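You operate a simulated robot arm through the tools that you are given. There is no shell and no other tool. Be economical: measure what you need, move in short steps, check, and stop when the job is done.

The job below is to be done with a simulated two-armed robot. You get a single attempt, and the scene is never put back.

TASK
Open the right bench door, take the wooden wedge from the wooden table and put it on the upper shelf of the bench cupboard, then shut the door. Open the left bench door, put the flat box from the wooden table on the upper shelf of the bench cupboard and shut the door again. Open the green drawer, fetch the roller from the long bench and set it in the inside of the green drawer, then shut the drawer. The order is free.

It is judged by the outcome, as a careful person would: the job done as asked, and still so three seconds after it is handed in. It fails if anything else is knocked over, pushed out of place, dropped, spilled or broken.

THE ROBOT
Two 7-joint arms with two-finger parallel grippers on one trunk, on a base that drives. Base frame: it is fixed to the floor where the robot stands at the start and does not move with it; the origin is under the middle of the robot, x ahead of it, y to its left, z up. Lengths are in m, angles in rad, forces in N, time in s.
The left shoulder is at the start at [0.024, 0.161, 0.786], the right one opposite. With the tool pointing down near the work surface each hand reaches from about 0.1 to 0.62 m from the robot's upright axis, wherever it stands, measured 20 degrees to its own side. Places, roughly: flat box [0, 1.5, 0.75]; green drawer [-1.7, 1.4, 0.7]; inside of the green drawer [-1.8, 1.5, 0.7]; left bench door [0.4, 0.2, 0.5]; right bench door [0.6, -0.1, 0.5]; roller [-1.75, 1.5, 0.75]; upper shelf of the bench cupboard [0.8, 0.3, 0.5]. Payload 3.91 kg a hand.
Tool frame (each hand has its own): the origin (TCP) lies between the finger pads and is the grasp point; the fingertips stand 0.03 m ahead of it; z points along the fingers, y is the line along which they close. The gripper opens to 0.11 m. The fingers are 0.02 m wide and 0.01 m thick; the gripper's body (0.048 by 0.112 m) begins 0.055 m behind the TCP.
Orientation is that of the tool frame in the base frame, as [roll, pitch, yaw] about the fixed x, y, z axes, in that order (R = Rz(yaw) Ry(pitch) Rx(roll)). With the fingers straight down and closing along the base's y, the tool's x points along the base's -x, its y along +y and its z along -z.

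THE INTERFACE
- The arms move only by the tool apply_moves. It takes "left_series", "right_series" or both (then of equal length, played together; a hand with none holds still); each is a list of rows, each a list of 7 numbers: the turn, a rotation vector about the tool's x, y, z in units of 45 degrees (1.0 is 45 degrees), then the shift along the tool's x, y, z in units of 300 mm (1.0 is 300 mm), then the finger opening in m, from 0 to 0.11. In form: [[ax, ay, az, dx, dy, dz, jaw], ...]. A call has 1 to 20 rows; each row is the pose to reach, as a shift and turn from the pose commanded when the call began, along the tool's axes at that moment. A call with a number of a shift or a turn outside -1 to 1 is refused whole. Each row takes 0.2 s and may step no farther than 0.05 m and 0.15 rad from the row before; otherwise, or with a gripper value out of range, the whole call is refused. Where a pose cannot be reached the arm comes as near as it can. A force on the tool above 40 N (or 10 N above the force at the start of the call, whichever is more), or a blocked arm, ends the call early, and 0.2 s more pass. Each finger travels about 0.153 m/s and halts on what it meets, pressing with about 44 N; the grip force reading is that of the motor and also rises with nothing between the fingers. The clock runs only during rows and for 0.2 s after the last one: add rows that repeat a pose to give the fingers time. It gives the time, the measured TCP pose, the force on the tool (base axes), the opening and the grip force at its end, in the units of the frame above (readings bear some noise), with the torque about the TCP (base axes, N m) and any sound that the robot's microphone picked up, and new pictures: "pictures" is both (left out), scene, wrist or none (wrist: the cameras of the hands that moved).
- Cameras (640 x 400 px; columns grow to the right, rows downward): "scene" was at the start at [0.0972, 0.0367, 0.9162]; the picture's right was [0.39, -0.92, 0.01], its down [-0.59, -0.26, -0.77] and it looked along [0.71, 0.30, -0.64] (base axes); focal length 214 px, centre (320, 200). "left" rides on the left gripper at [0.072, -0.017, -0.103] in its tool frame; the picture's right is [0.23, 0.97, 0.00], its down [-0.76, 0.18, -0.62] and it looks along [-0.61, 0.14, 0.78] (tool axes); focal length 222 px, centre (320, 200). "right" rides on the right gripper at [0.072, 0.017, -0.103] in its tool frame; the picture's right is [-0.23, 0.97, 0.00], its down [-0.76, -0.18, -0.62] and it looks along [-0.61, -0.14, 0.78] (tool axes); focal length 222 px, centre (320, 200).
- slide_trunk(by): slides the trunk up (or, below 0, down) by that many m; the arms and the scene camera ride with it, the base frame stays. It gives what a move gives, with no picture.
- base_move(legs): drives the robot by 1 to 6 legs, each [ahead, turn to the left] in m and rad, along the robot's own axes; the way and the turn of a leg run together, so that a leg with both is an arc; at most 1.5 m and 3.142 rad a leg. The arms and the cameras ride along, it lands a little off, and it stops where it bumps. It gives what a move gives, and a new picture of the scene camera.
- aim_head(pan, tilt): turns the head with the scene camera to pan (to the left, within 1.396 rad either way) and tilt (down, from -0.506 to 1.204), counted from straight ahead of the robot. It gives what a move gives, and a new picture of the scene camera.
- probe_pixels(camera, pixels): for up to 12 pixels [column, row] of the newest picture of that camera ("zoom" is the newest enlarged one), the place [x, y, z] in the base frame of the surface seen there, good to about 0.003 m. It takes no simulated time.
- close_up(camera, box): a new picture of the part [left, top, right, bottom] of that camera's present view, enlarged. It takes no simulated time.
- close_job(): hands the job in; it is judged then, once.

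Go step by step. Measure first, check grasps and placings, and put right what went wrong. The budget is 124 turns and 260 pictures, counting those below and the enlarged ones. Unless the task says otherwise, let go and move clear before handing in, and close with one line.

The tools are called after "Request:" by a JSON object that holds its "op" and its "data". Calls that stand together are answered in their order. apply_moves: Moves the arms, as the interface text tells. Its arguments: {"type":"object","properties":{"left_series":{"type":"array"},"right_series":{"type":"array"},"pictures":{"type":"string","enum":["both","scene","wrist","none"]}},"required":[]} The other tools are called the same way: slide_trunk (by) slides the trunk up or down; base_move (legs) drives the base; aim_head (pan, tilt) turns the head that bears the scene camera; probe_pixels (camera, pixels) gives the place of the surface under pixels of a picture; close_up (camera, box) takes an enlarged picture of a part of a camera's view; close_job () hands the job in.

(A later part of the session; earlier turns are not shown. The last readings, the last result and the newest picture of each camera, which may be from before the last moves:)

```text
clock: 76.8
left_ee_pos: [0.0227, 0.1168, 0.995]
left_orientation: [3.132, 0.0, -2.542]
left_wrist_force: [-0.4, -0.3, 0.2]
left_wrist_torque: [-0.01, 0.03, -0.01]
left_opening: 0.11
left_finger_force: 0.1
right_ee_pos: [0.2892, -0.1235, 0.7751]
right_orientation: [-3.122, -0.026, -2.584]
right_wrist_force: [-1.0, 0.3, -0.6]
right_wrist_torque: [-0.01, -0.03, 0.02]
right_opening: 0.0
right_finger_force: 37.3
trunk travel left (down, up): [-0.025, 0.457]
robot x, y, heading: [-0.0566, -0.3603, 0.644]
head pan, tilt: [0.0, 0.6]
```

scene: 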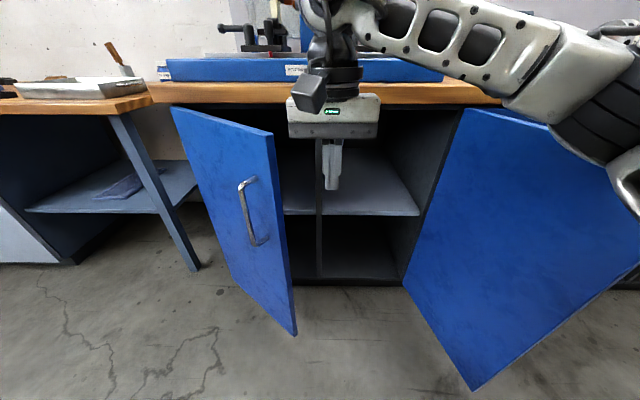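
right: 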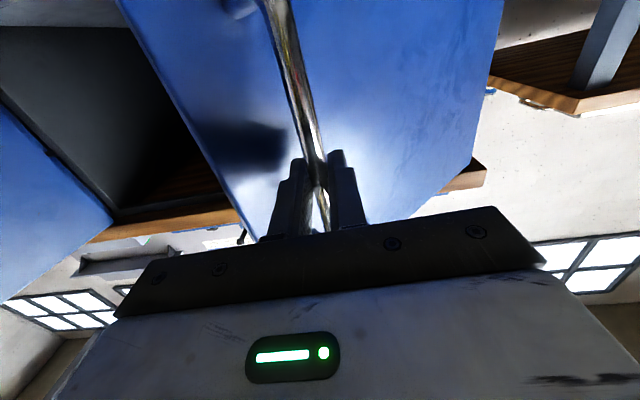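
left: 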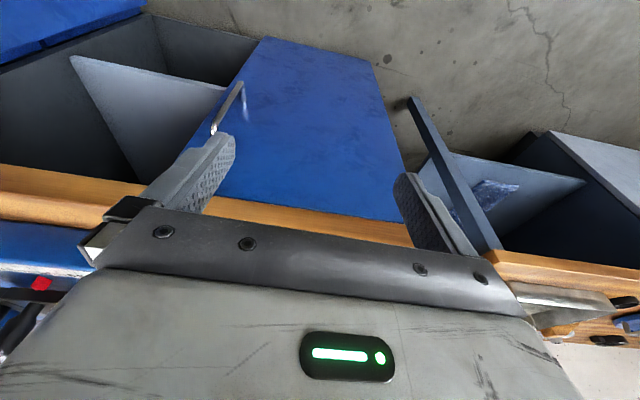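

The right hand points down with its fingers at (332,170), and the left door edge is at (273,135). I'll hook behind the edge and sweep along the arc.

Request:
{"op": "apply_moves", "data": {"right_series": [[0, 0, 0, -0.132, 0.02, 0, 0], [0, 0, 0, -0.263, 0.063, 0, 0], [0, 0, 0, -0.358, 0.121, 0, 0], [0, 0, 0, -0.402, 0.208, 0, 0], [0, 0, 0, -0.389, 0.29, 0, 0], [0, 0, 0, -0.358, 0.345, 0, 0], [0, 0, 0, -0.31, 0.368, 0, 0], [0, 0, 0, -0.264, 0.395, 0, 0], [0, 0, 0, -0.215, 0.424, 0, 0], [0, 0, 0, -0.169, 0.454, 0, 0], [0, 0, 0, -0.127, 0.488, 0, 0], [0, 0, 0, -0.084, 0.526, 0, 0], [0, 0, 0, -0.044, 0.565, 0, 0], [0, 0, 0, -0.004, 0.605, 0, 0], [0, 0, 0, 0.032, 0.648, 0, 0], [0, 0, 0, 0.068, 0.69, 0, 0], [0, 0, 0, 0.1, 0.737, 0, 0], [0, 0, 0, 0.13, 0.785, 0, 0], [0, 0, 0, 0.183, 0.884, 0, 0], [0, 0, 0, 0.226, 0.988, 0, 0]], "pictures": "scene"}}

```text
clock: 81.0
left_ee_pos: [0.0214, 0.1166, 0.9948]
left_orientation: [3.132, 0.003, -2.541]
left_wrist_force: [-0.7, -0.3, 0.5]
left_wrist_torque: [0.05, -0.01, -0.01]
left_opening: 0.11
left_finger_force: 0.1
right_ee_pos: [0.1597, 0.0118, 0.7822]
right_orientation: [-3.126, -0.023, -2.596]
right_wrist_force: [-0.8, -0.6, 0.2]
right_wrist_torque: [0.0, -0.05, -0.04]
right_opening: 0.0002
right_finger_force: 37.5
right hand out of reach, approached as far as the arm can: row 5, 6, 7, 8, 12, 13, 14, 15, 16, 17, 18, 19, 20
trunk travel left (down, up): [-0.025, 0.457]
robot x, y, heading: [-0.0571, -0.3641, 0.642]
head pan, tilt: [0.0, 0.6]
```

scene: 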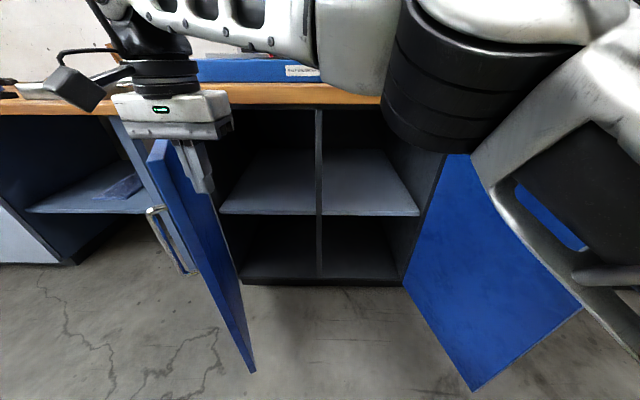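

Both doors stand open, showing the shelf on both sides of a middle post. I'll lift the right hand and return it to its side before driving to the table.

Request:
{"op": "apply_moves", "data": {"right_series": [[0, 0, 0, 0.0, -0.03, -0.13, 0], [0, 0, 0, 0.0, -0.06, -0.26, 0], [0, 0, 0, 0.0, -0.12, -0.39, 0.03], [0, 0, 0, 0.0, -0.2, -0.5, 0.06], [0, 0, 0, 0.05, -0.35, -0.5, 0.11], [0, 0, 0, 0.05, -0.5, -0.5, 0.11], [0, 0, 0, 0.1, -0.65, -0.5, 0.11], [0, 0, 0, 0.1, -0.8, -0.5, 0.11], [0, 0, 0, 0.1, -0.95, -0.5, 0.11], [0, 0, 0, 0.1, -1.0, -0.5, 0.11]], "pictures": "none"}}

Request:
{"op": "aim_head", "data": {"pan": 0.75, "tilt": 0.35}}

```text
clock: 83.2
left_ee_pos: [0.0228, 0.1171, 0.9933]
left_orientation: [3.132, 0.001, -2.541]
left_wrist_force: [-0.7, -0.3, -0.2]
left_wrist_torque: [0.0, -0.02, 0.02]
left_opening: 0.1099
left_finger_force: 0.0
right_ee_pos: [0.296, -0.2539, 0.9392]
right_orientation: [-3.122, -0.024, -2.584]
right_wrist_force: [-0.5, -0.3, -0.5]
right_wrist_torque: [0.02, -0.02, 0.03]
right_opening: 0.1102
right_finger_force: 0.1
right hand out of reach, approached as far as the arm can: row 1, 2, 3, 4
trunk travel left (down, up): [-0.025, 0.457]
robot x, y, heading: [-0.0549, -0.359, 0.644]
head pan, tilt: [0.0, 0.6]
```

```text
clock: 84.3
left_ee_pos: [0.0228, 0.1178, 0.9945]
left_orientation: [3.131, 0.001, -2.543]
left_wrist_force: [0.4, 0.9, 0.3]
left_wrist_torque: [-0.01, 0.02, -0.03]
left_opening: 0.1102
left_finger_force: 0.1
right_ee_pos: [0.296, -0.2535, 0.9403]
right_orientation: [-3.121, -0.025, -2.584]
right_wrist_force: [0.8, 0.1, 0.9]
right_wrist_torque: [-0.02, 0.01, 0.0]
right_opening: 0.1101
right_finger_force: 0.1
trunk travel left (down, up): [-0.025, 0.457]
robot x, y, heading: [-0.0574, -0.3629, 0.643]
head pan, tilt: [0.75, 0.351]
```

scene: 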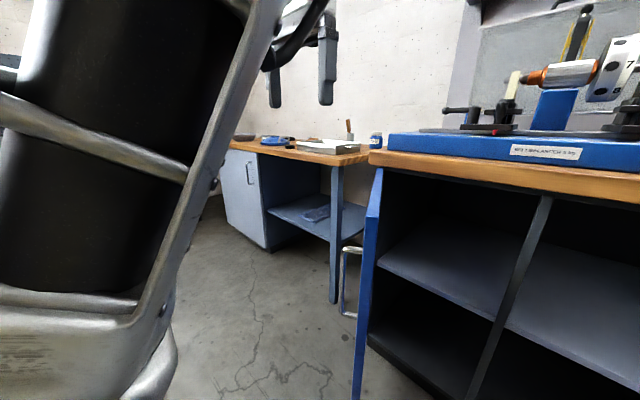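

The table top shows a blue item at (272,140) and a pale tray at (325,146). I'll zoom in and measure the table and items.

Request:
{"op": "close_up", "data": {"camera": "scene", "box": [220, 110, 400, 200]}}

Request:
{"op": "probe_pixels", "data": {"camera": "scene", "pixels": [[232, 148], [364, 158], [334, 163], [367, 148], [272, 141], [325, 148], [290, 147], [244, 138], [350, 130], [376, 141], [335, 300], [265, 248]]}}

```text
3.56 times, centred on (310, 155) of scene
```

zoom: 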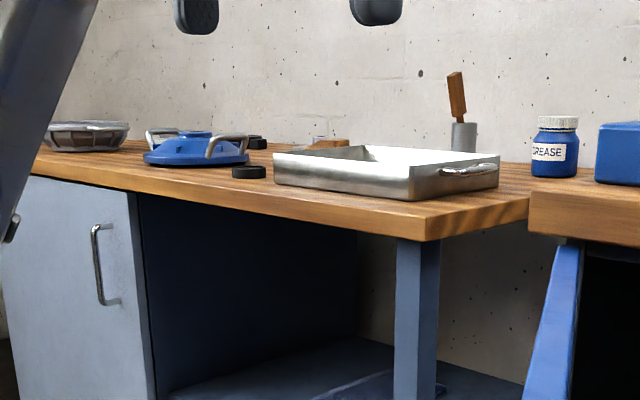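

```text
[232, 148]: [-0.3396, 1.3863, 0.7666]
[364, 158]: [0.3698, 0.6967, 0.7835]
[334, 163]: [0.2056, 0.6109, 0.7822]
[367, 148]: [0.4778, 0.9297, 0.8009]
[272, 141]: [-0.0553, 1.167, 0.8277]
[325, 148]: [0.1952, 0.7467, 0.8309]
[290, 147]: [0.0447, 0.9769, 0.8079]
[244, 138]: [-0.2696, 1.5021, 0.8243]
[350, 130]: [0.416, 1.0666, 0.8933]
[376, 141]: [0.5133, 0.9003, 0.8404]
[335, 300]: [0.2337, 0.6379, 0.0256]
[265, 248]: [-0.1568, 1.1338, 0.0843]
```

The table front is parallel to the bench front at n≈-0.09, with its top at z≈0.80. I'll back out and drive to a spot facing the middle of the table.

Request:
{"op": "base_move", "data": {"legs": [[-0.35, 0], [0, 1.084], [1.2, 0], [0, -1.094]]}}

Request:
{"op": "aim_head", "data": {"pan": 0.0, "tilt": 0.6}}

```text
clock: 97.6
left_ee_pos: [-0.4598, 1.0712, 0.9943]
left_orientation: [3.133, -0.001, -2.53]
left_wrist_force: [0.5, 0.5, -0.1]
left_wrist_torque: [0.01, -0.01, 0.01]
left_opening: 0.1099
left_finger_force: 0.0
right_ee_pos: [-0.1821, 0.7033, 0.9393]
right_orientation: [-3.118, -0.023, -2.571]
right_wrist_force: [0.4, -0.7, 0.1]
right_wrist_torque: [0.02, -0.03, 0.01]
right_opening: 0.1101
right_finger_force: 0.1
trunk travel left (down, up): [-0.025, 0.457]
robot x, y, heading: [-0.5346, 0.5913, 0.66]
head pan, tilt: [0.75, 0.351]
```

scene: 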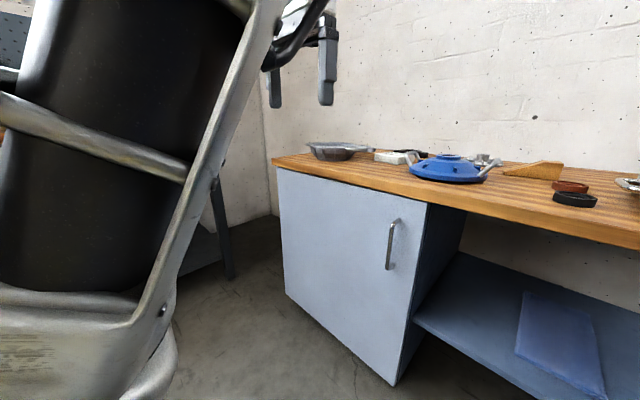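

```text
clock: 98.7
left_ee_pos: [-0.4604, 1.0714, 0.9937]
left_orientation: [3.134, 0.0, -2.53]
left_wrist_force: [0.3, -0.3, -0.6]
left_wrist_torque: [-0.01, 0.02, 0.02]
left_opening: 0.1101
left_finger_force: 0.1
right_ee_pos: [-0.181, 0.7039, 0.9405]
right_orientation: [-3.121, -0.024, -2.571]
right_wrist_force: [-0.3, 0.4, -0.1]
right_wrist_torque: [0.0, 0.01, 0.0]
right_opening: 0.1101
right_finger_force: 0.0
trunk travel left (down, up): [-0.025, 0.457]
robot x, y, heading: [-0.5316, 0.5961, 0.653]
head pan, tilt: [0.0, 0.6]
```

scene: 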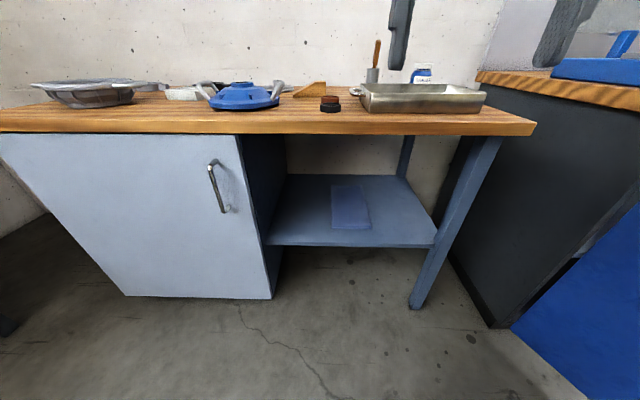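

I see the wedge at (308,90) and something pale and flat behind the blue lid at (180,93). I'll raise the trunk for a view from above and zoom in.

Request:
{"op": "slide_trunk", "data": {"by": 0.3}}

Request:
{"op": "close_up", "data": {"camera": "scene", "box": [40, 60, 500, 240]}}

```text
clock: 101.7
left_ee_pos: [-0.4596, 1.0726, 1.2946]
left_orientation: [3.133, 0.002, -2.53]
left_wrist_force: [0.9, -0.2, -0.3]
left_wrist_torque: [-0.01, -0.01, 0.01]
left_opening: 0.1101
left_finger_force: 0.1
right_ee_pos: [-0.1807, 0.7043, 1.2406]
right_orientation: [-3.12, -0.024, -2.57]
right_wrist_force: [-0.2, -0.1, -0.3]
right_wrist_torque: [-0.01, -0.01, -0.04]
right_opening: 0.1099
right_finger_force: 0.2
trunk travel left (down, up): [-0.325, 0.157]
robot x, y, heading: [-0.5307, 0.5917, 0.657]
head pan, tilt: [0.0, 0.6]
```

```text
1.39 times, centred on (270, 150) of scene
```

zoom: 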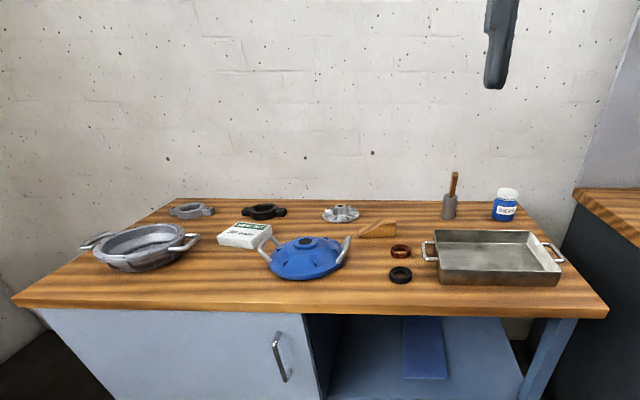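

The flat box is at zoom (243,233) and the wedge at zoom (378,229). I'll measure both and take tight close-ups.

Request:
{"op": "probe_pixels", "data": {"camera": "zoom", "pixels": [[233, 223], [272, 227], [220, 240], [258, 245], [243, 232], [262, 238], [362, 234], [393, 236], [394, 221], [378, 228], [378, 245], [245, 255]]}}

Request:
{"op": "close_up", "data": {"camera": "scene", "box": [180, 200, 350, 270]}}

```text
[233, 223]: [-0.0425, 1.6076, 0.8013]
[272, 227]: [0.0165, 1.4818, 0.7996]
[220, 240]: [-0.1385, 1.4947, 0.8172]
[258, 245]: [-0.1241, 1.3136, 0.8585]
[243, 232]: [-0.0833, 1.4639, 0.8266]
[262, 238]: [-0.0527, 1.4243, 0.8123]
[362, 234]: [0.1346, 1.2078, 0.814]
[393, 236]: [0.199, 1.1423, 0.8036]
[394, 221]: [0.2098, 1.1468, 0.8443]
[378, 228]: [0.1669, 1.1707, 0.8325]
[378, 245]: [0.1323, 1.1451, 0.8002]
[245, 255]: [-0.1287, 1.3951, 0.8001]
```

```text
3.76 times, centred on (265, 235) of scene
```

zoom: 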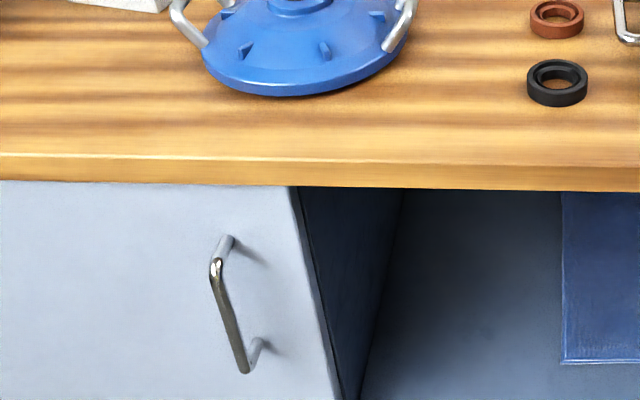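

I aimed the zoom too low; here is the right area.

Request:
{"op": "close_up", "data": {"camera": "scene", "box": [180, 135, 350, 215]}}

```text
3.76 times, centred on (265, 175) of scene
```

zoom: 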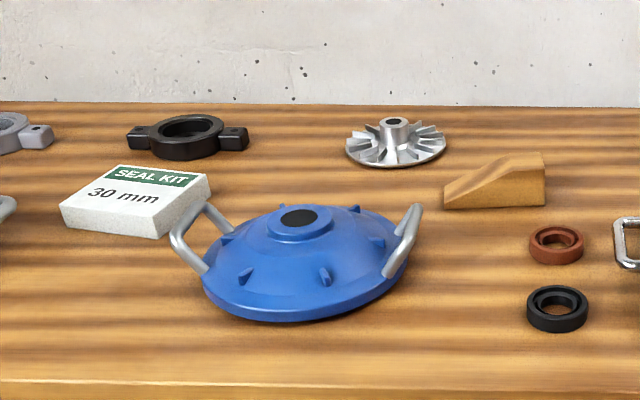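

Request:
{"op": "probe_pixels", "data": {"camera": "zoom", "pixels": [[122, 168], [203, 177], [64, 203], [155, 218], [155, 234], [135, 192], [448, 186], [514, 156], [542, 156], [543, 203], [447, 207], [495, 190]]}}

```text
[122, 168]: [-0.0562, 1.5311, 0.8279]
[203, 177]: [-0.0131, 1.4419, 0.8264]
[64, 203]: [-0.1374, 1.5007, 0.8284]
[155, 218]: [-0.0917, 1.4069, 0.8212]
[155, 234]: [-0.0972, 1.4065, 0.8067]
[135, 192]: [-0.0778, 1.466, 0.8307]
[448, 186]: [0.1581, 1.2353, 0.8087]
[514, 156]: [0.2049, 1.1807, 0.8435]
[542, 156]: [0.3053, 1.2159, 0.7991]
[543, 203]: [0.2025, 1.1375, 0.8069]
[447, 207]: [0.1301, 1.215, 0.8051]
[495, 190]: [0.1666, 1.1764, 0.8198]
```

The flat box is about 0.10×0.088×0.029, centred at (-0.075,1.470). The wedge lies along (0.68,-0.73), 0.106 long and about 0.036 deep, tall end near (0.195,1.172). I'll drive closer so both are within reach.

Request:
{"op": "base_move", "data": {"legs": [[0, 0.532], [0.398, 0], [0, -0.556]]}}

Request:
{"op": "aim_head", "data": {"pan": 0.0, "tilt": 0.85}}

```text
clock: 105.7
left_ee_pos: [-0.5677, 1.4014, 1.294]
left_orientation: [3.133, -0.001, -2.004]
left_wrist_force: [0.1, -1.0, 0.4]
left_wrist_torque: [0.0, -0.01, -0.04]
left_opening: 0.1104
left_finger_force: 0.1
right_ee_pos: [-0.1426, 1.2225, 1.2404]
right_orientation: [-3.119, -0.026, -2.046]
right_wrist_force: [-0.4, -0.4, -0.4]
right_wrist_torque: [0.01, -0.02, -0.03]
right_opening: 0.11
right_finger_force: 0.0
trunk travel left (down, up): [-0.325, 0.157]
robot x, y, heading: [-0.3852, 0.9497, 1.183]
head pan, tilt: [0.0, 0.6]
stopped in leg 2: the robot was blocked; the commanded pose is now the measured one
```

scene: 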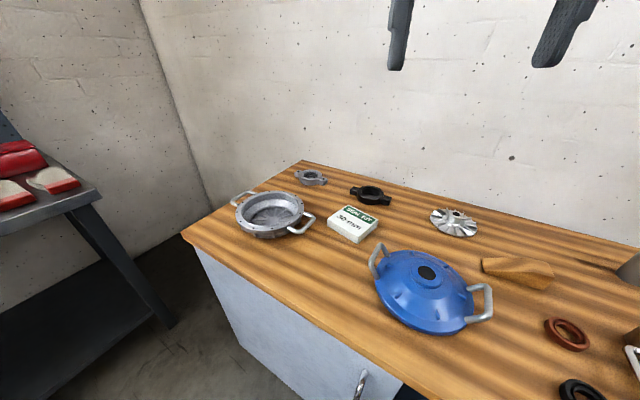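

```text
clock: 106.5
left_ee_pos: [-0.5665, 1.4011, 1.2931]
left_orientation: [3.134, -0.001, -2.003]
left_wrist_force: [-0.3, 0.0, -0.1]
left_wrist_torque: [0.01, 0.01, 0.01]
left_opening: 0.1101
left_finger_force: 0.0
right_ee_pos: [-0.1422, 1.2215, 1.2382]
right_orientation: [-3.119, -0.027, -2.045]
right_wrist_force: [-0.7, 0.2, 0.3]
right_wrist_torque: [0.01, -0.03, -0.02]
right_opening: 0.1104
right_finger_force: 0.0
trunk travel left (down, up): [-0.325, 0.157]
robot x, y, heading: [-0.3876, 0.951, 1.185]
head pan, tilt: [0.0, 0.85]
```

scene: 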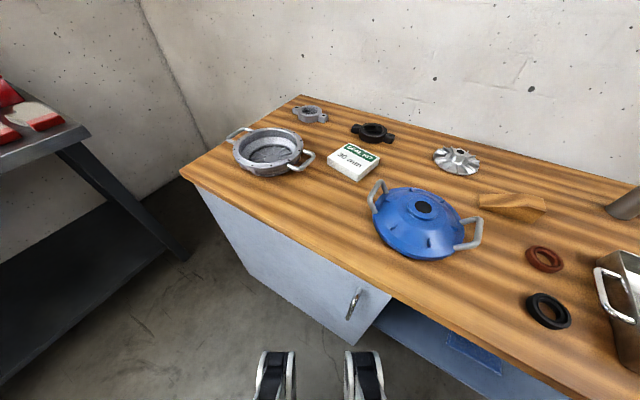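

The base touched something and stopped at n≈0.19, close to where I wanted. I'll back off slightly, turn to face the table square on, and nudge in.

Request:
{"op": "base_move", "data": {"legs": [[-0.05, 0], [0, -0.55], [0.07, 0]]}}

Request:
{"op": "slide_trunk", "data": {"by": -0.15}}

```text
clock: 109.7
left_ee_pos: [-0.2833, 1.4071, 1.2931]
left_orientation: [3.132, -0.002, -2.56]
left_wrist_force: [0.6, 0.4, 1.1]
left_wrist_torque: [-0.01, -0.01, 0.03]
left_opening: 0.1101
left_finger_force: 0.2
right_ee_pos: [-0.018, 1.0311, 1.2391]
right_orientation: [-3.121, -0.028, -2.603]
right_wrist_force: [0.5, 0.9, 0.4]
right_wrist_torque: [0.01, -0.01, -0.01]
right_opening: 0.1101
right_finger_force: 0.1
trunk travel left (down, up): [-0.325, 0.157]
robot x, y, heading: [-0.373, 0.9304, 0.63]
head pan, tilt: [0.0, 0.85]
stopped in leg 3: the robot was blocked; the commanded pose is now the measured one
```

scene: 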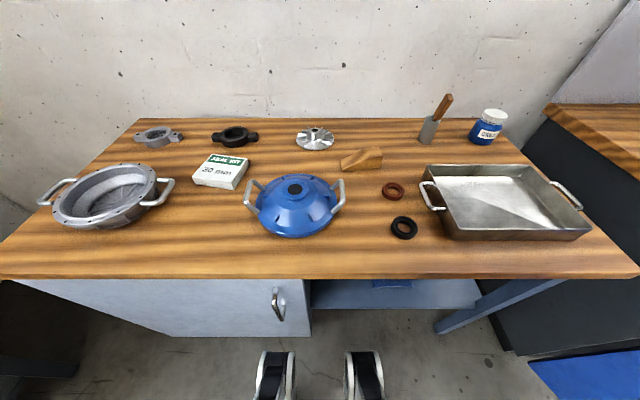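

```text
clock: 111.4
left_ee_pos: [-0.283, 1.4059, 1.1423]
left_orientation: [3.135, -0.002, -2.561]
left_wrist_force: [-0.6, -0.5, 0.1]
left_wrist_torque: [-0.01, 0.02, 0.0]
left_opening: 0.1101
left_finger_force: 0.0
right_ee_pos: [-0.0174, 1.0294, 1.0887]
right_orientation: [-3.118, -0.027, -2.602]
right_wrist_force: [0.7, 0.3, 0.4]
right_wrist_torque: [0.0, 0.02, -0.01]
right_opening: 0.1102
right_finger_force: 0.1
trunk travel left (down, up): [-0.175, 0.307]
robot x, y, heading: [-0.3724, 0.9285, 0.628]
head pan, tilt: [0.0, 0.85]
```

Now I'm square to the table and both items are about 0.62 m away. I'll take a fresh close-up and measure precisely.

Request:
{"op": "close_up", "data": {"camera": "scene", "box": [170, 80, 430, 240]}}

```text
2.46 times, centred on (300, 160) of scene
```

zoom: 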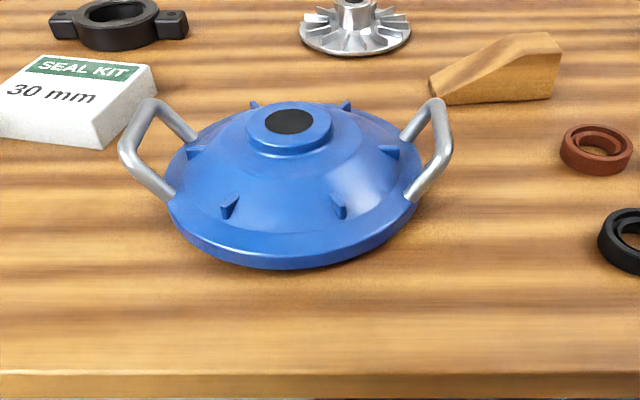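

Request:
{"op": "probe_pixels", "data": {"camera": "zoom", "pixels": [[432, 100], [555, 98], [436, 80], [526, 35], [556, 40], [557, 70], [490, 78], [495, 60], [60, 60], [155, 68], [95, 125], [100, 145]]}}

Request:
{"op": "close_up", "data": {"camera": "scene", "box": [140, 70, 270, 150]}}

```text
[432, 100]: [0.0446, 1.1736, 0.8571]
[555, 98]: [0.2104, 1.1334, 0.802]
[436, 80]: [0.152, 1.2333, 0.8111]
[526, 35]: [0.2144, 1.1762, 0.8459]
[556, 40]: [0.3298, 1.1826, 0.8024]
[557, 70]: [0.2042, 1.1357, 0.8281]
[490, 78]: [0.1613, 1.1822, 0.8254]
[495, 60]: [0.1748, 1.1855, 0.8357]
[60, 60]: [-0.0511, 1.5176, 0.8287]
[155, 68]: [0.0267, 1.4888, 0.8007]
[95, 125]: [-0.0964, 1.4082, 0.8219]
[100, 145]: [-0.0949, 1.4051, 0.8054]
```

```text
4.92 times, centred on (205, 110) of scene
```

zoom: 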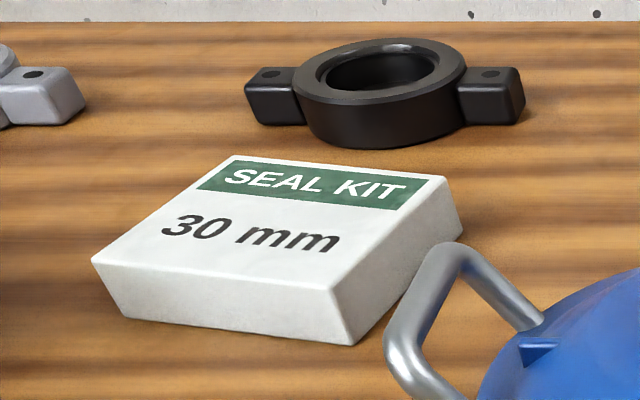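

Request:
{"op": "probe_pixels", "data": {"camera": "zoom", "pixels": [[238, 158], [437, 180], [97, 260], [330, 285], [458, 232], [352, 340], [128, 315], [260, 225], [390, 290]]}}

```text
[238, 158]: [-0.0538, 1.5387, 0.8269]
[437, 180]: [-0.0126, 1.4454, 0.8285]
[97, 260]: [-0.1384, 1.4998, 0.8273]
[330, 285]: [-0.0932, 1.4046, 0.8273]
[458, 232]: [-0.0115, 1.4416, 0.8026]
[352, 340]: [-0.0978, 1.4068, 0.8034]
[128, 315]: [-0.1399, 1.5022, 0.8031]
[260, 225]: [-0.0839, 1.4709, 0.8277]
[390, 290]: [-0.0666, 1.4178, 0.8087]
```

Corners give the box as about 0.102×0.092, centred at (-0.0745,1.472), with v-axis angle 0.43. First the wedge: I'll move the right hand above it, turning to match, and look with the wrist camera.

Request:
{"op": "apply_moves", "data": {"right_series": [[0, 0, 0.124, -0.12, 0.006, 0.05, 0.11], [0, 0, 0.249, -0.24, 0.012, 0.1, 0.11], [0, 0, 0.373, -0.361, 0.018, 0.15, 0.11], [0, 0, 0.497, -0.481, 0.025, 0.2, 0.11], [0, 0, 0.621, -0.601, 0.031, 0.25, 0.11], [0, 0, 0.746, -0.722, 0.037, 0.3, 0.11], [0, 0, 0.87, -0.842, 0.043, 0.35, 0.11]], "pictures": "none"}}

Request:
{"op": "apply_moves", "data": {"right_series": [[0, 0, 0.17, 0, 0, 0, 0.11], [0, 0, 0.34, 0, 0, 0, 0.11], [0, 0, 0.52, 0, 0, 0, 0.11], [0, 0, 0.7, 0, 0, 0, 0.11], [0, 0, 0.86, 0, 0, 0, 0.11], [0, 0, 0.86, 0, 0, 0, 0.11]]}}

```text
clock: 113.0
left_ee_pos: [-0.2844, 1.4058, 1.143]
left_orientation: [3.133, -0.003, -2.561]
left_wrist_force: [-0.7, -0.5, -0.1]
left_wrist_torque: [-0.01, -0.01, -0.01]
left_opening: 0.1098
left_finger_force: 0.0
right_ee_pos: [0.1747, 1.151, 0.9829]
right_orientation: [-3.106, -0.008, 3.048]
right_wrist_force: [-0.1, -0.6, -0.1]
right_wrist_torque: [0.04, 0.03, -0.02]
right_opening: 0.1097
right_finger_force: 0.1
right hand out of reach, approached as far as the arm can: row 7
trunk travel left (down, up): [-0.175, 0.307]
robot x, y, heading: [-0.3698, 0.9317, 0.628]
head pan, tilt: [0.0, 0.85]
```

```text
clock: 114.4
left_ee_pos: [-0.2849, 1.4064, 1.1423]
left_orientation: [3.135, -0.004, -2.561]
left_wrist_force: [-0.2, -0.5, -0.2]
left_wrist_torque: [0.01, 0.01, 0.0]
left_opening: 0.11
left_finger_force: 0.1
right_ee_pos: [0.1719, 1.1539, 0.9823]
right_orientation: [-3.109, 0.016, 2.321]
right_wrist_force: [-0.9, -0.2, -0.4]
right_wrist_torque: [-0.01, 0.0, -0.01]
right_opening: 0.11
right_finger_force: 0.0
trunk travel left (down, up): [-0.175, 0.307]
robot x, y, heading: [-0.3712, 0.9322, 0.627]
head pan, tilt: [0.0, 0.85]
```

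scene: 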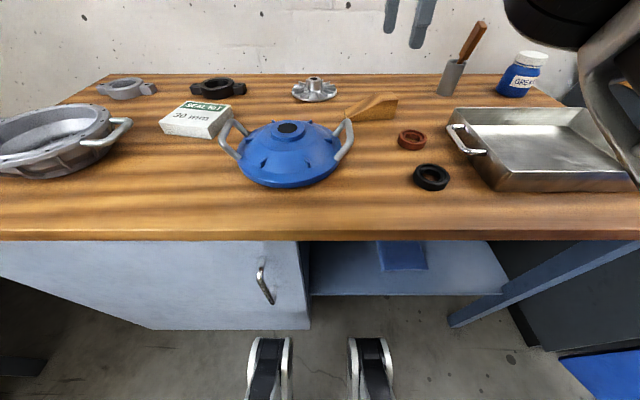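
right: 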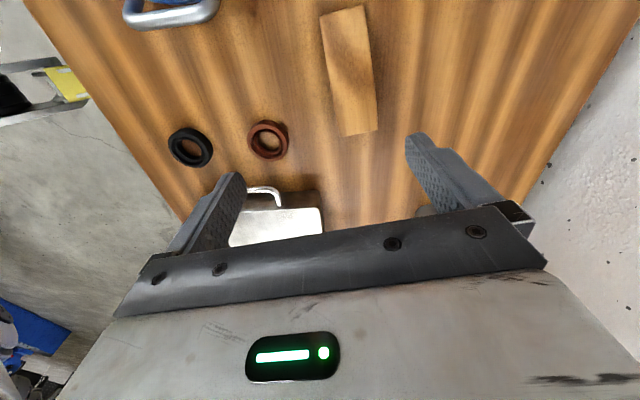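

The wrist camera shows the wedge from its tall end, corners at (322,14), (365,8), (377,129) and (342,136). I'll measure those.

Request:
{"op": "probe_pixels", "data": {"camera": "right", "pixels": [[324, 16], [362, 10], [375, 128], [345, 134], [330, 75], [370, 70], [350, 90], [360, 120]]}}

Request:
{"op": "close_up", "data": {"camera": "right", "box": [280, 0, 420, 150]}}

```text
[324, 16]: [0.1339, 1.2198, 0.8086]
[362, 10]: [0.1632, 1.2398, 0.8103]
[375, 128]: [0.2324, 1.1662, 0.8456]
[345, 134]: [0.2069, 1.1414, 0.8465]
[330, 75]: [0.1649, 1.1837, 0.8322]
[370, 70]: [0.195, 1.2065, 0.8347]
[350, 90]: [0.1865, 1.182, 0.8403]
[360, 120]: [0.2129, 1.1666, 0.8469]
```

```text
2.67 times, centred on (350, 75) of right
```

zoom: 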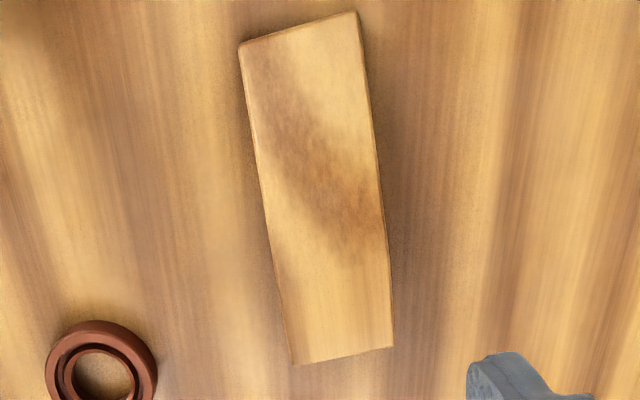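

The wedge axis is (0.683,-0.730), tall-end centre (0.220,1.154), and the grasp point is (0.196,1.179). I'll descend open-handed around it.

Request:
{"op": "apply_moves", "data": {"right_series": [[0, 0, 0, 0.007, 0.06, 0.12, 0.11], [0, 0, 0, 0.007, 0.115, 0.24, 0.11], [0, 0, 0, 0.007, 0.115, 0.36, 0.11], [0, 0, 0, 0.007, 0.115, 0.44, 0.11], [0, 0, 0, 0.007, 0.115, 0.487, 0.11], [0, 0, 0, 0.007, 0.115, 0.487, 0.11]], "pictures": "wrist"}}

```text
clock: 115.8
left_ee_pos: [-0.2847, 1.4061, 1.1427]
left_orientation: [3.133, -0.005, -2.562]
left_wrist_force: [-1.3, -0.3, 0.0]
left_wrist_torque: [0.0, -0.05, -0.02]
left_opening: 0.11
left_finger_force: 0.1
right_ee_pos: [0.203, 1.1821, 0.8423]
right_orientation: [-3.108, 0.018, 2.324]
right_wrist_force: [0.2, 0.7, 0.5]
right_wrist_torque: [-0.01, 0.01, -0.02]
right_opening: 0.11
right_finger_force: 0.0
right hand out of reach, approached as far as the arm can: row 2, 3, 4, 5, 6
trunk travel left (down, up): [-0.175, 0.307]
robot x, y, heading: [-0.374, 0.9308, 0.627]
head pan, tilt: [0.0, 0.85]
```

right: 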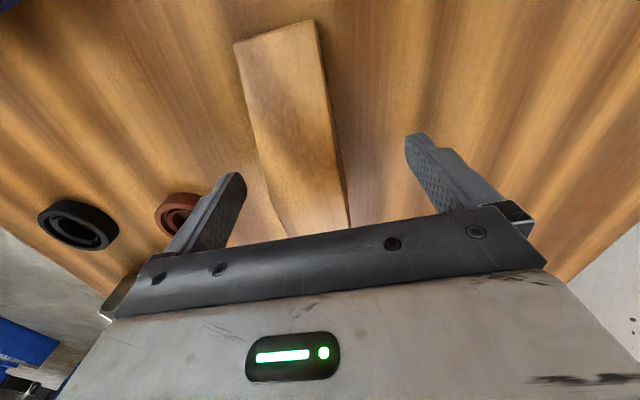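

The hand straddles the wedge at z=0.842, about 7 mm off centre. I'll correct, close, then lift 6 cm.

Request:
{"op": "apply_moves", "data": {"right_series": [[0, 0, 0, 0, -0.023, 0.0, 0.11], [0, 0, 0, 0, -0.023, 0, 0.08], [0, 0, 0, 0, -0.023, 0, 0.05], [0, 0, 0, 0, -0.023, 0, 0.03], [0, 0, 0, 0, -0.023, 0, 0.02], [0, 0, 0, 0, -0.023, 0, 0.02], [0, 0, 0, 0, -0.023, -0.1, 0.02], [0, 0, 0, 0, -0.023, -0.2, 0.02]], "pictures": "wrist"}}

```text
clock: 117.6
left_ee_pos: [-0.2841, 1.4059, 1.1428]
left_orientation: [3.133, -0.004, -2.56]
left_wrist_force: [1.6, 0.4, 0.2]
left_wrist_torque: [0.01, 0.04, -0.03]
left_opening: 0.1097
left_finger_force: 0.1
right_ee_pos: [0.1921, 1.1756, 0.9034]
right_orientation: [-3.111, 0.015, 2.323]
right_wrist_force: [0.6, -0.2, -0.5]
right_wrist_torque: [-0.03, 0.01, 0.02]
right_opening: 0.0434
right_finger_force: 43.8
right hand out of reach, approached as far as the arm can: row 1, 2, 3, 4, 5, 6, 8
trunk travel left (down, up): [-0.175, 0.307]
robot x, y, heading: [-0.3723, 0.9267, 0.622]
head pan, tilt: [0.0, 0.85]
```

right: 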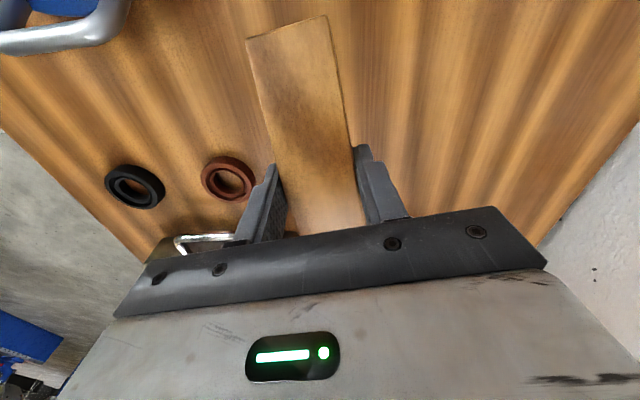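

The wedge is held (opening 0.043) and lifted to z=0.90. I'll find a clear spot nearer the front of the table to set it down turned.

Request:
{"op": "probe_pixels", "data": {"camera": "scene", "pixels": [[350, 215], [370, 190], [300, 230], [300, 187], [338, 170], [345, 150], [412, 185], [400, 140], [350, 237], [360, 160]]}}

Request:
{"op": "apply_moves", "data": {"right_series": [[0, 0, -0.17, 0, 0, -0.1, 0.02], [0, 0, -0.35, 0, 0, -0.1, 0.02], [0, 0, -0.53, 0, 0, -0.1, 0.02], [0, 0, -0.71, 0, 0, -0.1, 0.02], [0, 0, -0.89, 0, 0, -0.1, 0.02], [0, 0, -1, 0, 0, -0.1, 0.02]], "pictures": "none"}}

```text
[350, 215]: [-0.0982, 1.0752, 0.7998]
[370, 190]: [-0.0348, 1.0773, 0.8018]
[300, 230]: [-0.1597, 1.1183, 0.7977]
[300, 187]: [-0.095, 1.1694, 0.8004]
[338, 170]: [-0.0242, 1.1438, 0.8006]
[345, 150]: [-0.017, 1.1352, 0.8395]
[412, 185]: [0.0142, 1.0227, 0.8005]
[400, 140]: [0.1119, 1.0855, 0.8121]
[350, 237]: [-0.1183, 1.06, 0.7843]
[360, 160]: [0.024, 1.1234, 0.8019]
```

```text
clock: 119.0
left_ee_pos: [-0.2842, 1.4067, 1.143]
left_orientation: [3.133, -0.003, -2.56]
left_wrist_force: [-0.1, -0.7, -0.5]
left_wrist_torque: [0.0, 0.04, -0.01]
left_opening: 0.1101
left_finger_force: 0.0
right_ee_pos: [0.1853, 1.1689, 0.9319]
right_orientation: [-3.111, -0.01, 3.11]
right_wrist_force: [0.2, -0.6, -1.1]
right_wrist_torque: [0.01, -0.01, 0.02]
right_opening: 0.0433
right_finger_force: 43.8
right hand out of reach, approached as far as the arm can: row 1, 2, 3, 4, 5, 6
trunk travel left (down, up): [-0.175, 0.307]
robot x, y, heading: [-0.372, 0.9316, 0.627]
head pan, tilt: [0.0, 0.85]
```

The original spot is clear enough. I'll finish the turn to yaw -2.51, lower the wedge there and release.

Request:
{"op": "apply_moves", "data": {"right_series": [[0, 0, -0.17, 0.02, 0.005, 0, 0.02], [0, 0, -0.34, 0.04, 0.01, 0, 0.02], [0, 0, -0.51, 0.06, 0.015, 0, 0.02], [0, 0, -0.68, 0.067, 0.02, 0, 0.02], [0, 0, -0.845, 0.067, 0.02, 0, 0.02], [0, 0, -0.845, 0.067, 0.02, 0.1, 0.02], [0, 0, -0.845, 0.067, 0.02, 0.2, 0.02], [0, 0, -0.845, 0.067, 0.02, 0.25, 0.02], [0, 0, -0.845, 0.067, 0.02, 0.28, 0.02], [0, 0, -0.845, 0.067, 0.02, 0.28, 0.02]]}}

```text
clock: 121.2
left_ee_pos: [-0.284, 1.4068, 1.143]
left_orientation: [3.132, -0.002, -2.56]
left_wrist_force: [0.0, -0.2, -0.4]
left_wrist_torque: [-0.01, 0.03, -0.01]
left_opening: 0.1098
left_finger_force: 0.1
right_ee_pos: [0.1641, 1.1723, 0.8474]
right_orientation: [-3.123, -0.029, -2.512]
right_wrist_force: [-0.2, -0.1, -0.6]
right_wrist_torque: [-0.03, -0.04, 0.02]
right_opening: 0.0433
right_finger_force: 45.0
trunk travel left (down, up): [-0.175, 0.307]
robot x, y, heading: [-0.3697, 0.9318, 0.629]
head pan, tilt: [0.0, 0.85]
```

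scene: 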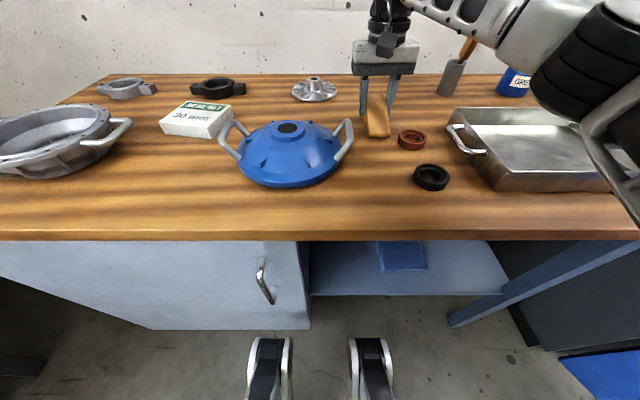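
right: 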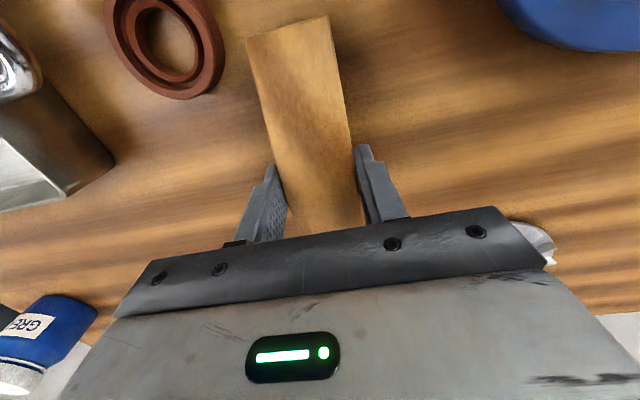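

The wedge now lies square to the front. I'll open slightly, tip the hand 45° about the grasp point so it will suit the shelf, regrip and lift.

Request:
{"op": "apply_moves", "data": {"right_series": [[0, 0, 0, 0, 0, 0, 0.06], [0, 0, 0, 0, 0, 0, 0.075], [0, -0.16, 0, 0, 0, 0, 0.075], [0, -0.33, 0, 0, 0, 0, 0.075], [0, -0.5, 0, 0, 0, 0, 0.075], [0, -0.67, 0, 0, 0, 0, 0.075], [0, -0.84, 0, 0, 0, 0, 0.075], [0, -1, 0, 0, 0, 0.0, 0.075], [0, -1, 0, 0, 0, 0.01, 0.05], [0, -1, 0, 0, 0, 0.01, 0.02], [0, -1, 0, 0, 0, 0.01, 0.01], [0, -1, 0, 0, 0, 0.01, 0.01]]}}

```text
clock: 123.8
left_ee_pos: [-0.2839, 1.4072, 1.143]
left_orientation: [3.134, -0.004, -2.559]
left_wrist_force: [-0.6, -0.4, -0.2]
left_wrist_torque: [0.01, 0.0, 0.01]
left_opening: 0.1101
left_finger_force: 0.1
right_ee_pos: [0.1628, 1.1731, 0.8449]
right_orientation: [-3.115, 0.758, -2.491]
right_wrist_force: [0.3, 0.6, 2.6]
right_wrist_torque: [0.18, -0.09, 0.0]
right_opening: 0.0432
right_finger_force: 44.2
trunk travel left (down, up): [-0.175, 0.307]
robot x, y, heading: [-0.3702, 0.928, 0.628]
head pan, tilt: [0.0, 0.85]
```

scene: 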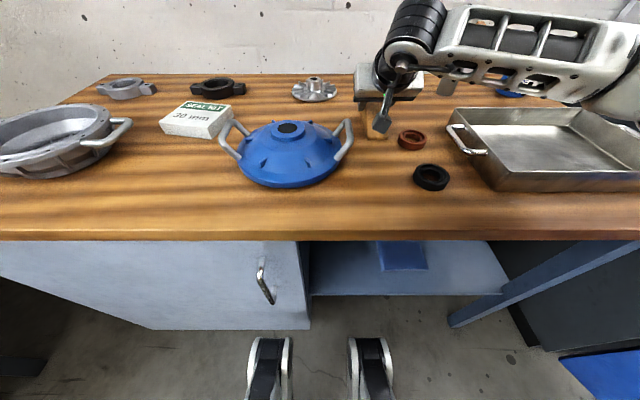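
right: 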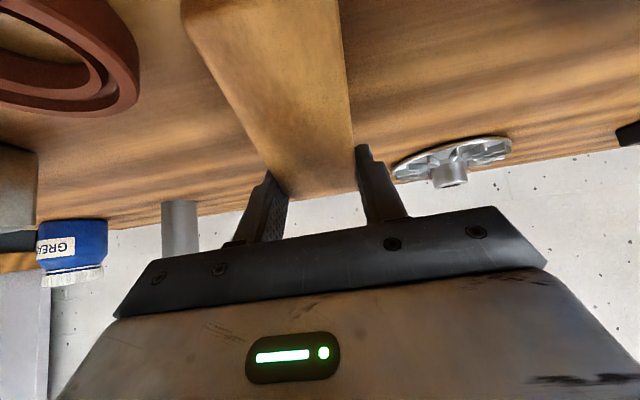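

The wedge is regripped at 45°. I'll lift and draw it back, and measure free space in front of the box for turning it too.

Request:
{"op": "probe_pixels", "data": {"camera": "scene", "pixels": [[130, 124], [110, 150], [95, 172], [222, 150], [238, 160], [245, 176], [180, 190], [180, 165], [205, 133], [160, 125], [180, 210]]}}

Request:
{"op": "apply_moves", "data": {"right_series": [[0, 0, 0, -0.1, 0, -0.1, 0.01], [0, 0, 0, -0.2, 0, -0.2, 0.01], [0, 0, 0, -0.3, 0, -0.3, 0.01], [0, 0, 0, -0.3, 0, -0.42, 0.01], [0, 0, 0, -0.2, 0, -0.52, 0.01], [0, 0, 0, -0.1, 0, -0.62, 0.01], [0, 0, 0, 0, 0, -0.7, 0.01]], "left_series": [[0, 0, -0.13, 0, 0, 0, 0.11], [0, 0, -0.26, 0, 0, 0, 0.11], [0, 0, -0.39, 0, 0, 0, 0.11], [0, 0, -0.52, 0, 0, 0, 0.11], [0, 0, -0.65, 0, 0, 0, 0.11], [0, 0, -0.78, 0, 0, 0, 0.11], [0, 0, -0.9, 0, 0, 0, 0.11]], "pictures": "scene"}}

```text
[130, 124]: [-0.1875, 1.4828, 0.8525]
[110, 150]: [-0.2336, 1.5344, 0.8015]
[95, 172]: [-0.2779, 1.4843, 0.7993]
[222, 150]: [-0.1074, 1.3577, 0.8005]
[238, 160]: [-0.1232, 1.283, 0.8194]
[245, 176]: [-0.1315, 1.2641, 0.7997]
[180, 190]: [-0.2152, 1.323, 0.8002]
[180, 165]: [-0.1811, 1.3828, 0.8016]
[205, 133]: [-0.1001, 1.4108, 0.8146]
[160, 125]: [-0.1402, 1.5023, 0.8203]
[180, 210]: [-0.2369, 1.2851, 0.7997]
```

```text
clock: 125.4
left_ee_pos: [-0.2837, 1.4082, 1.1424]
left_orientation: [3.133, 0.002, -1.85]
left_wrist_force: [-0.1, 0.3, 0.5]
left_wrist_torque: [-0.01, -0.02, -0.03]
left_opening: 0.1099
left_finger_force: 0.0
right_ee_pos: [0.0455, 1.0901, 0.9981]
right_orientation: [-3.115, 0.755, -2.493]
right_wrist_force: [-0.5, 0.4, -0.7]
right_wrist_torque: [0.02, -0.05, -0.02]
right_opening: 0.0437
right_finger_force: 44.0
trunk travel left (down, up): [-0.175, 0.307]
robot x, y, heading: [-0.3736, 0.9316, 0.627]
head pan, tilt: [0.0, 0.85]
```

scene: 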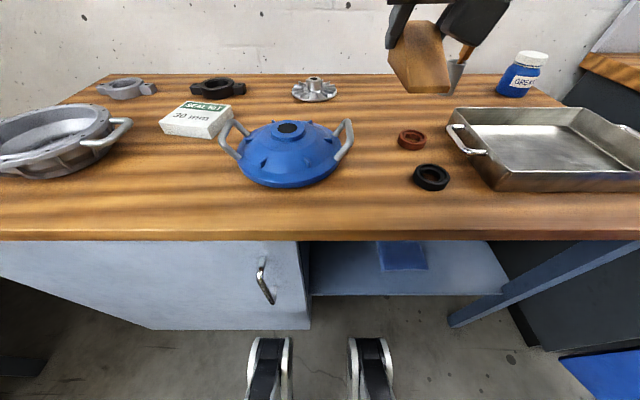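

The wedge is secure. I'll bring the left hand above the box at yaw -1.14.

Request:
{"op": "apply_moves", "data": {"left_series": [[0, 0, -0.113, -0.05, -0.077, 0.088, 0.11], [0, 0, -0.226, -0.099, -0.153, 0.177, 0.11], [0, 0, -0.339, -0.149, -0.23, 0.265, 0.11], [0, 0, -0.452, -0.199, -0.306, 0.354, 0.11], [0, 0, -0.565, -0.248, -0.383, 0.442, 0.11], [0, 0, -0.678, -0.298, -0.459, 0.53, 0.11], [0, 0, -0.791, -0.347, -0.536, 0.619, 0.11], [0, 0, -0.904, -0.397, -0.612, 0.707, 0.11], [0, 0, -0.904, -0.397, -0.612, 0.707, 0.11]], "pictures": "wrist"}}

```text
clock: 127.4
left_ee_pos: [-0.0782, 1.4713, 0.9265]
left_orientation: [3.138, 0.007, -1.143]
left_wrist_force: [0.1, 0.6, -0.8]
left_wrist_torque: [-0.02, -0.01, -0.02]
left_opening: 0.1101
left_finger_force: 0.1
right_ee_pos: [0.0471, 1.09, 0.9962]
right_orientation: [-3.116, 0.754, -2.495]
right_wrist_force: [-0.6, 1.3, -1.1]
right_wrist_torque: [0.0, -0.03, -0.04]
right_opening: 0.0432
right_finger_force: 44.1
trunk travel left (down, up): [-0.175, 0.307]
robot x, y, heading: [-0.3771, 0.9315, 0.63]
head pan, tilt: [0.0, 0.85]
```

left: 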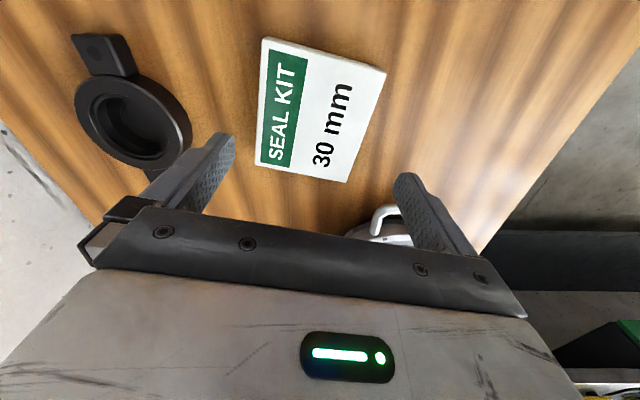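

I'll check the box's corners from this closer view: (265,40), (385,70), (346,180) and (257,163).

Request:
{"op": "probe_pixels", "data": {"camera": "left", "pixels": [[267, 42], [382, 71], [345, 178], [260, 162], [315, 110], [385, 75]]}}

```text
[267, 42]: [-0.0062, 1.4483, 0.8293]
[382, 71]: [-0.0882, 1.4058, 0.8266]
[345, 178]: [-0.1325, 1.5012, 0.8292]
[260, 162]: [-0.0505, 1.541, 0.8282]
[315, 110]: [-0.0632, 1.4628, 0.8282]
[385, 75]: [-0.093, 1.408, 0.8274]
```

The box centre is (-0.072,1.473) and the hand yaw matches. I'll descend, grip and lift.

Request:
{"op": "apply_moves", "data": {"left_series": [[0, 0, 0, 0, -0.02, 0.08, 0.11], [0, 0, 0, 0, -0.02, 0.18, 0.11], [0, 0, 0, 0, -0.02, 0.26, 0.11], [0, 0, 0, 0, -0.02, 0.308, 0.11], [0, 0, 0, 0, -0.02, 0.308, 0.1], [0, 0, 0, 0, -0.02, 0.308, 0.08], [0, 0, 0, 0, -0.02, 0.308, 0.07], [0, 0, 0, 0, -0.02, 0.308, 0.07], [0, 0, 0, 0, -0.02, 0.22, 0.07], [0, 0, 0, 0, -0.02, 0.1, 0.07], [0, 0, 0, 0, -0.02, -0.02, 0.07]], "pictures": "both"}}

```text
clock: 129.8
left_ee_pos: [-0.0696, 1.474, 0.9352]
left_orientation: [3.135, 0.007, -1.143]
left_wrist_force: [-0.8, 0.7, -2.3]
left_wrist_torque: [-0.02, -0.01, 0.0]
left_opening: 0.0992
left_finger_force: 43.5
right_ee_pos: [0.0471, 1.09, 0.9967]
right_orientation: [-3.113, 0.755, -2.491]
right_wrist_force: [0.8, 0.0, -0.5]
right_wrist_torque: [0.0, -0.03, -0.05]
right_opening: 0.0433
right_finger_force: 43.5
trunk travel left (down, up): [-0.175, 0.307]
robot x, y, heading: [-0.3725, 0.931, 0.629]
head pan, tilt: [0.0, 0.85]
```

scene: 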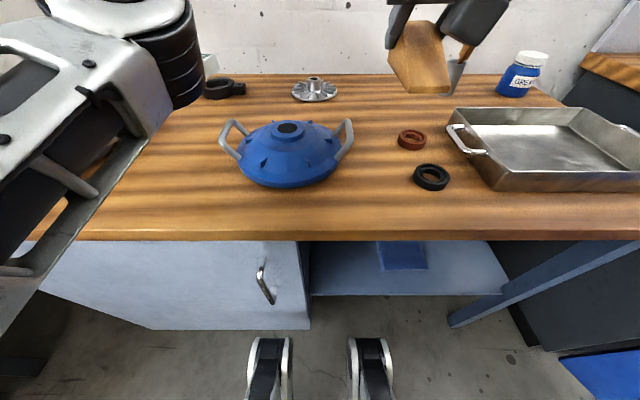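
left: 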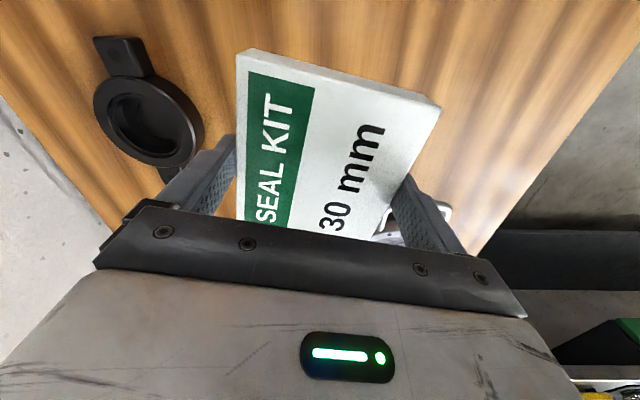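

The box is held. I'll move it to the clear area in front, turning it square, then lower it.

Request:
{"op": "apply_moves", "data": {"left_series": [[0, 0, 0.124, 0.02, 0.098, 0, 0.07], [0, 0, 0.249, 0.04, 0.196, 0, 0.07], [0, 0, 0.373, 0.06, 0.294, 0, 0.07], [0, 0, 0.497, 0.08, 0.393, 0, 0.07], [0, 0, 0.621, 0.1, 0.491, 0, 0.07], [0, 0, 0.746, 0.121, 0.589, 0, 0.07], [0, 0, 0.87, 0.141, 0.687, 0, 0.07]], "pictures": "none"}}

Request:
{"op": "apply_moves", "data": {"left_series": [[0, 0, 0.17, 0, 0, 0, 0.07], [0, 0, 0.34, 0, 0, 0, 0.07], [0, 0, 0.51, 0, 0, 0, 0.07], [0, 0, 0.68, 0, 0, 0, 0.07], [0, 0, 0.87, 0, 0, 0, 0.07], [0, 0, 0.87, 0, 0, 0.1, 0.07], [0, 0, 0.87, 0, 0, 0.2, 0.07], [0, 0, 0.87, 0, 0, 0.27, 0.07], [0, 0, 0.87, 0, 0, 0.3, 0.07], [0, 0, 0.87, 0, 0, 0.31, 0.07]], "pictures": "both"}}

```text
clock: 131.4
left_ee_pos: [-0.2673, 1.4608, 0.9408]
left_orientation: [3.132, 0.002, -1.81]
left_wrist_force: [-0.5, 0.7, -1.1]
left_wrist_torque: [-0.02, -0.01, -0.02]
left_opening: 0.0991
left_finger_force: 43.5
left hand out of reach, approached as far as the arm can: row 1, 2, 3, 4, 5, 6, 7
right_ee_pos: [0.0455, 1.0888, 0.9985]
right_orientation: [-3.113, 0.757, -2.494]
right_wrist_force: [0.1, -0.4, -1.4]
right_wrist_torque: [0.03, 0.01, 0.01]
right_opening: 0.0434
right_finger_force: 43.7
trunk travel left (down, up): [-0.175, 0.307]
robot x, y, heading: [-0.3725, 0.9314, 0.629]
head pan, tilt: [0.0, 0.85]
```

```text
clock: 133.2
left_ee_pos: [-0.2685, 1.4624, 0.8876]
left_orientation: [3.115, 0.024, -2.516]
left_wrist_force: [-1.4, -7.2, 28.2]
left_wrist_torque: [-0.02, -0.28, 0.05]
left_opening: 0.0993
left_finger_force: 43.9
right_ee_pos: [0.0457, 1.087, 0.9988]
right_orientation: [-3.117, 0.759, -2.494]
right_wrist_force: [0.1, -0.5, -0.7]
right_wrist_torque: [0.0, -0.01, -0.03]
right_opening: 0.0435
right_finger_force: 43.8
trunk travel left (down, up): [-0.175, 0.307]
robot x, y, heading: [-0.3753, 0.9319, 0.628]
head pan, tilt: [0.0, 0.85]
stopped in row 8 (left hand): the force on the tool passed its limit at 69 N (the readings are from after the stop); the commanded pose is now the measured one
```

scene: 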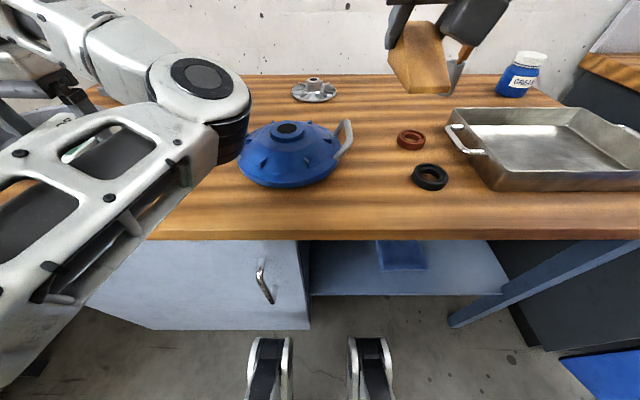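
left: 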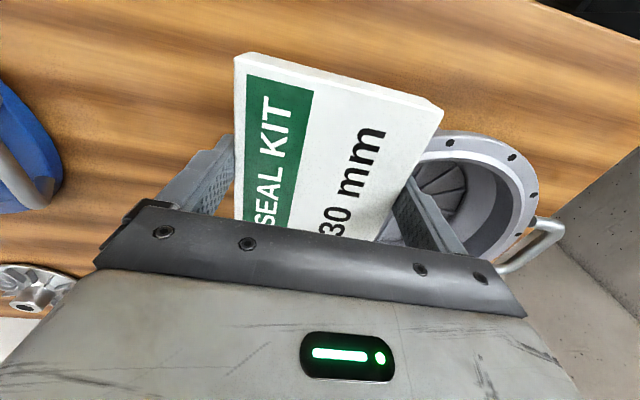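

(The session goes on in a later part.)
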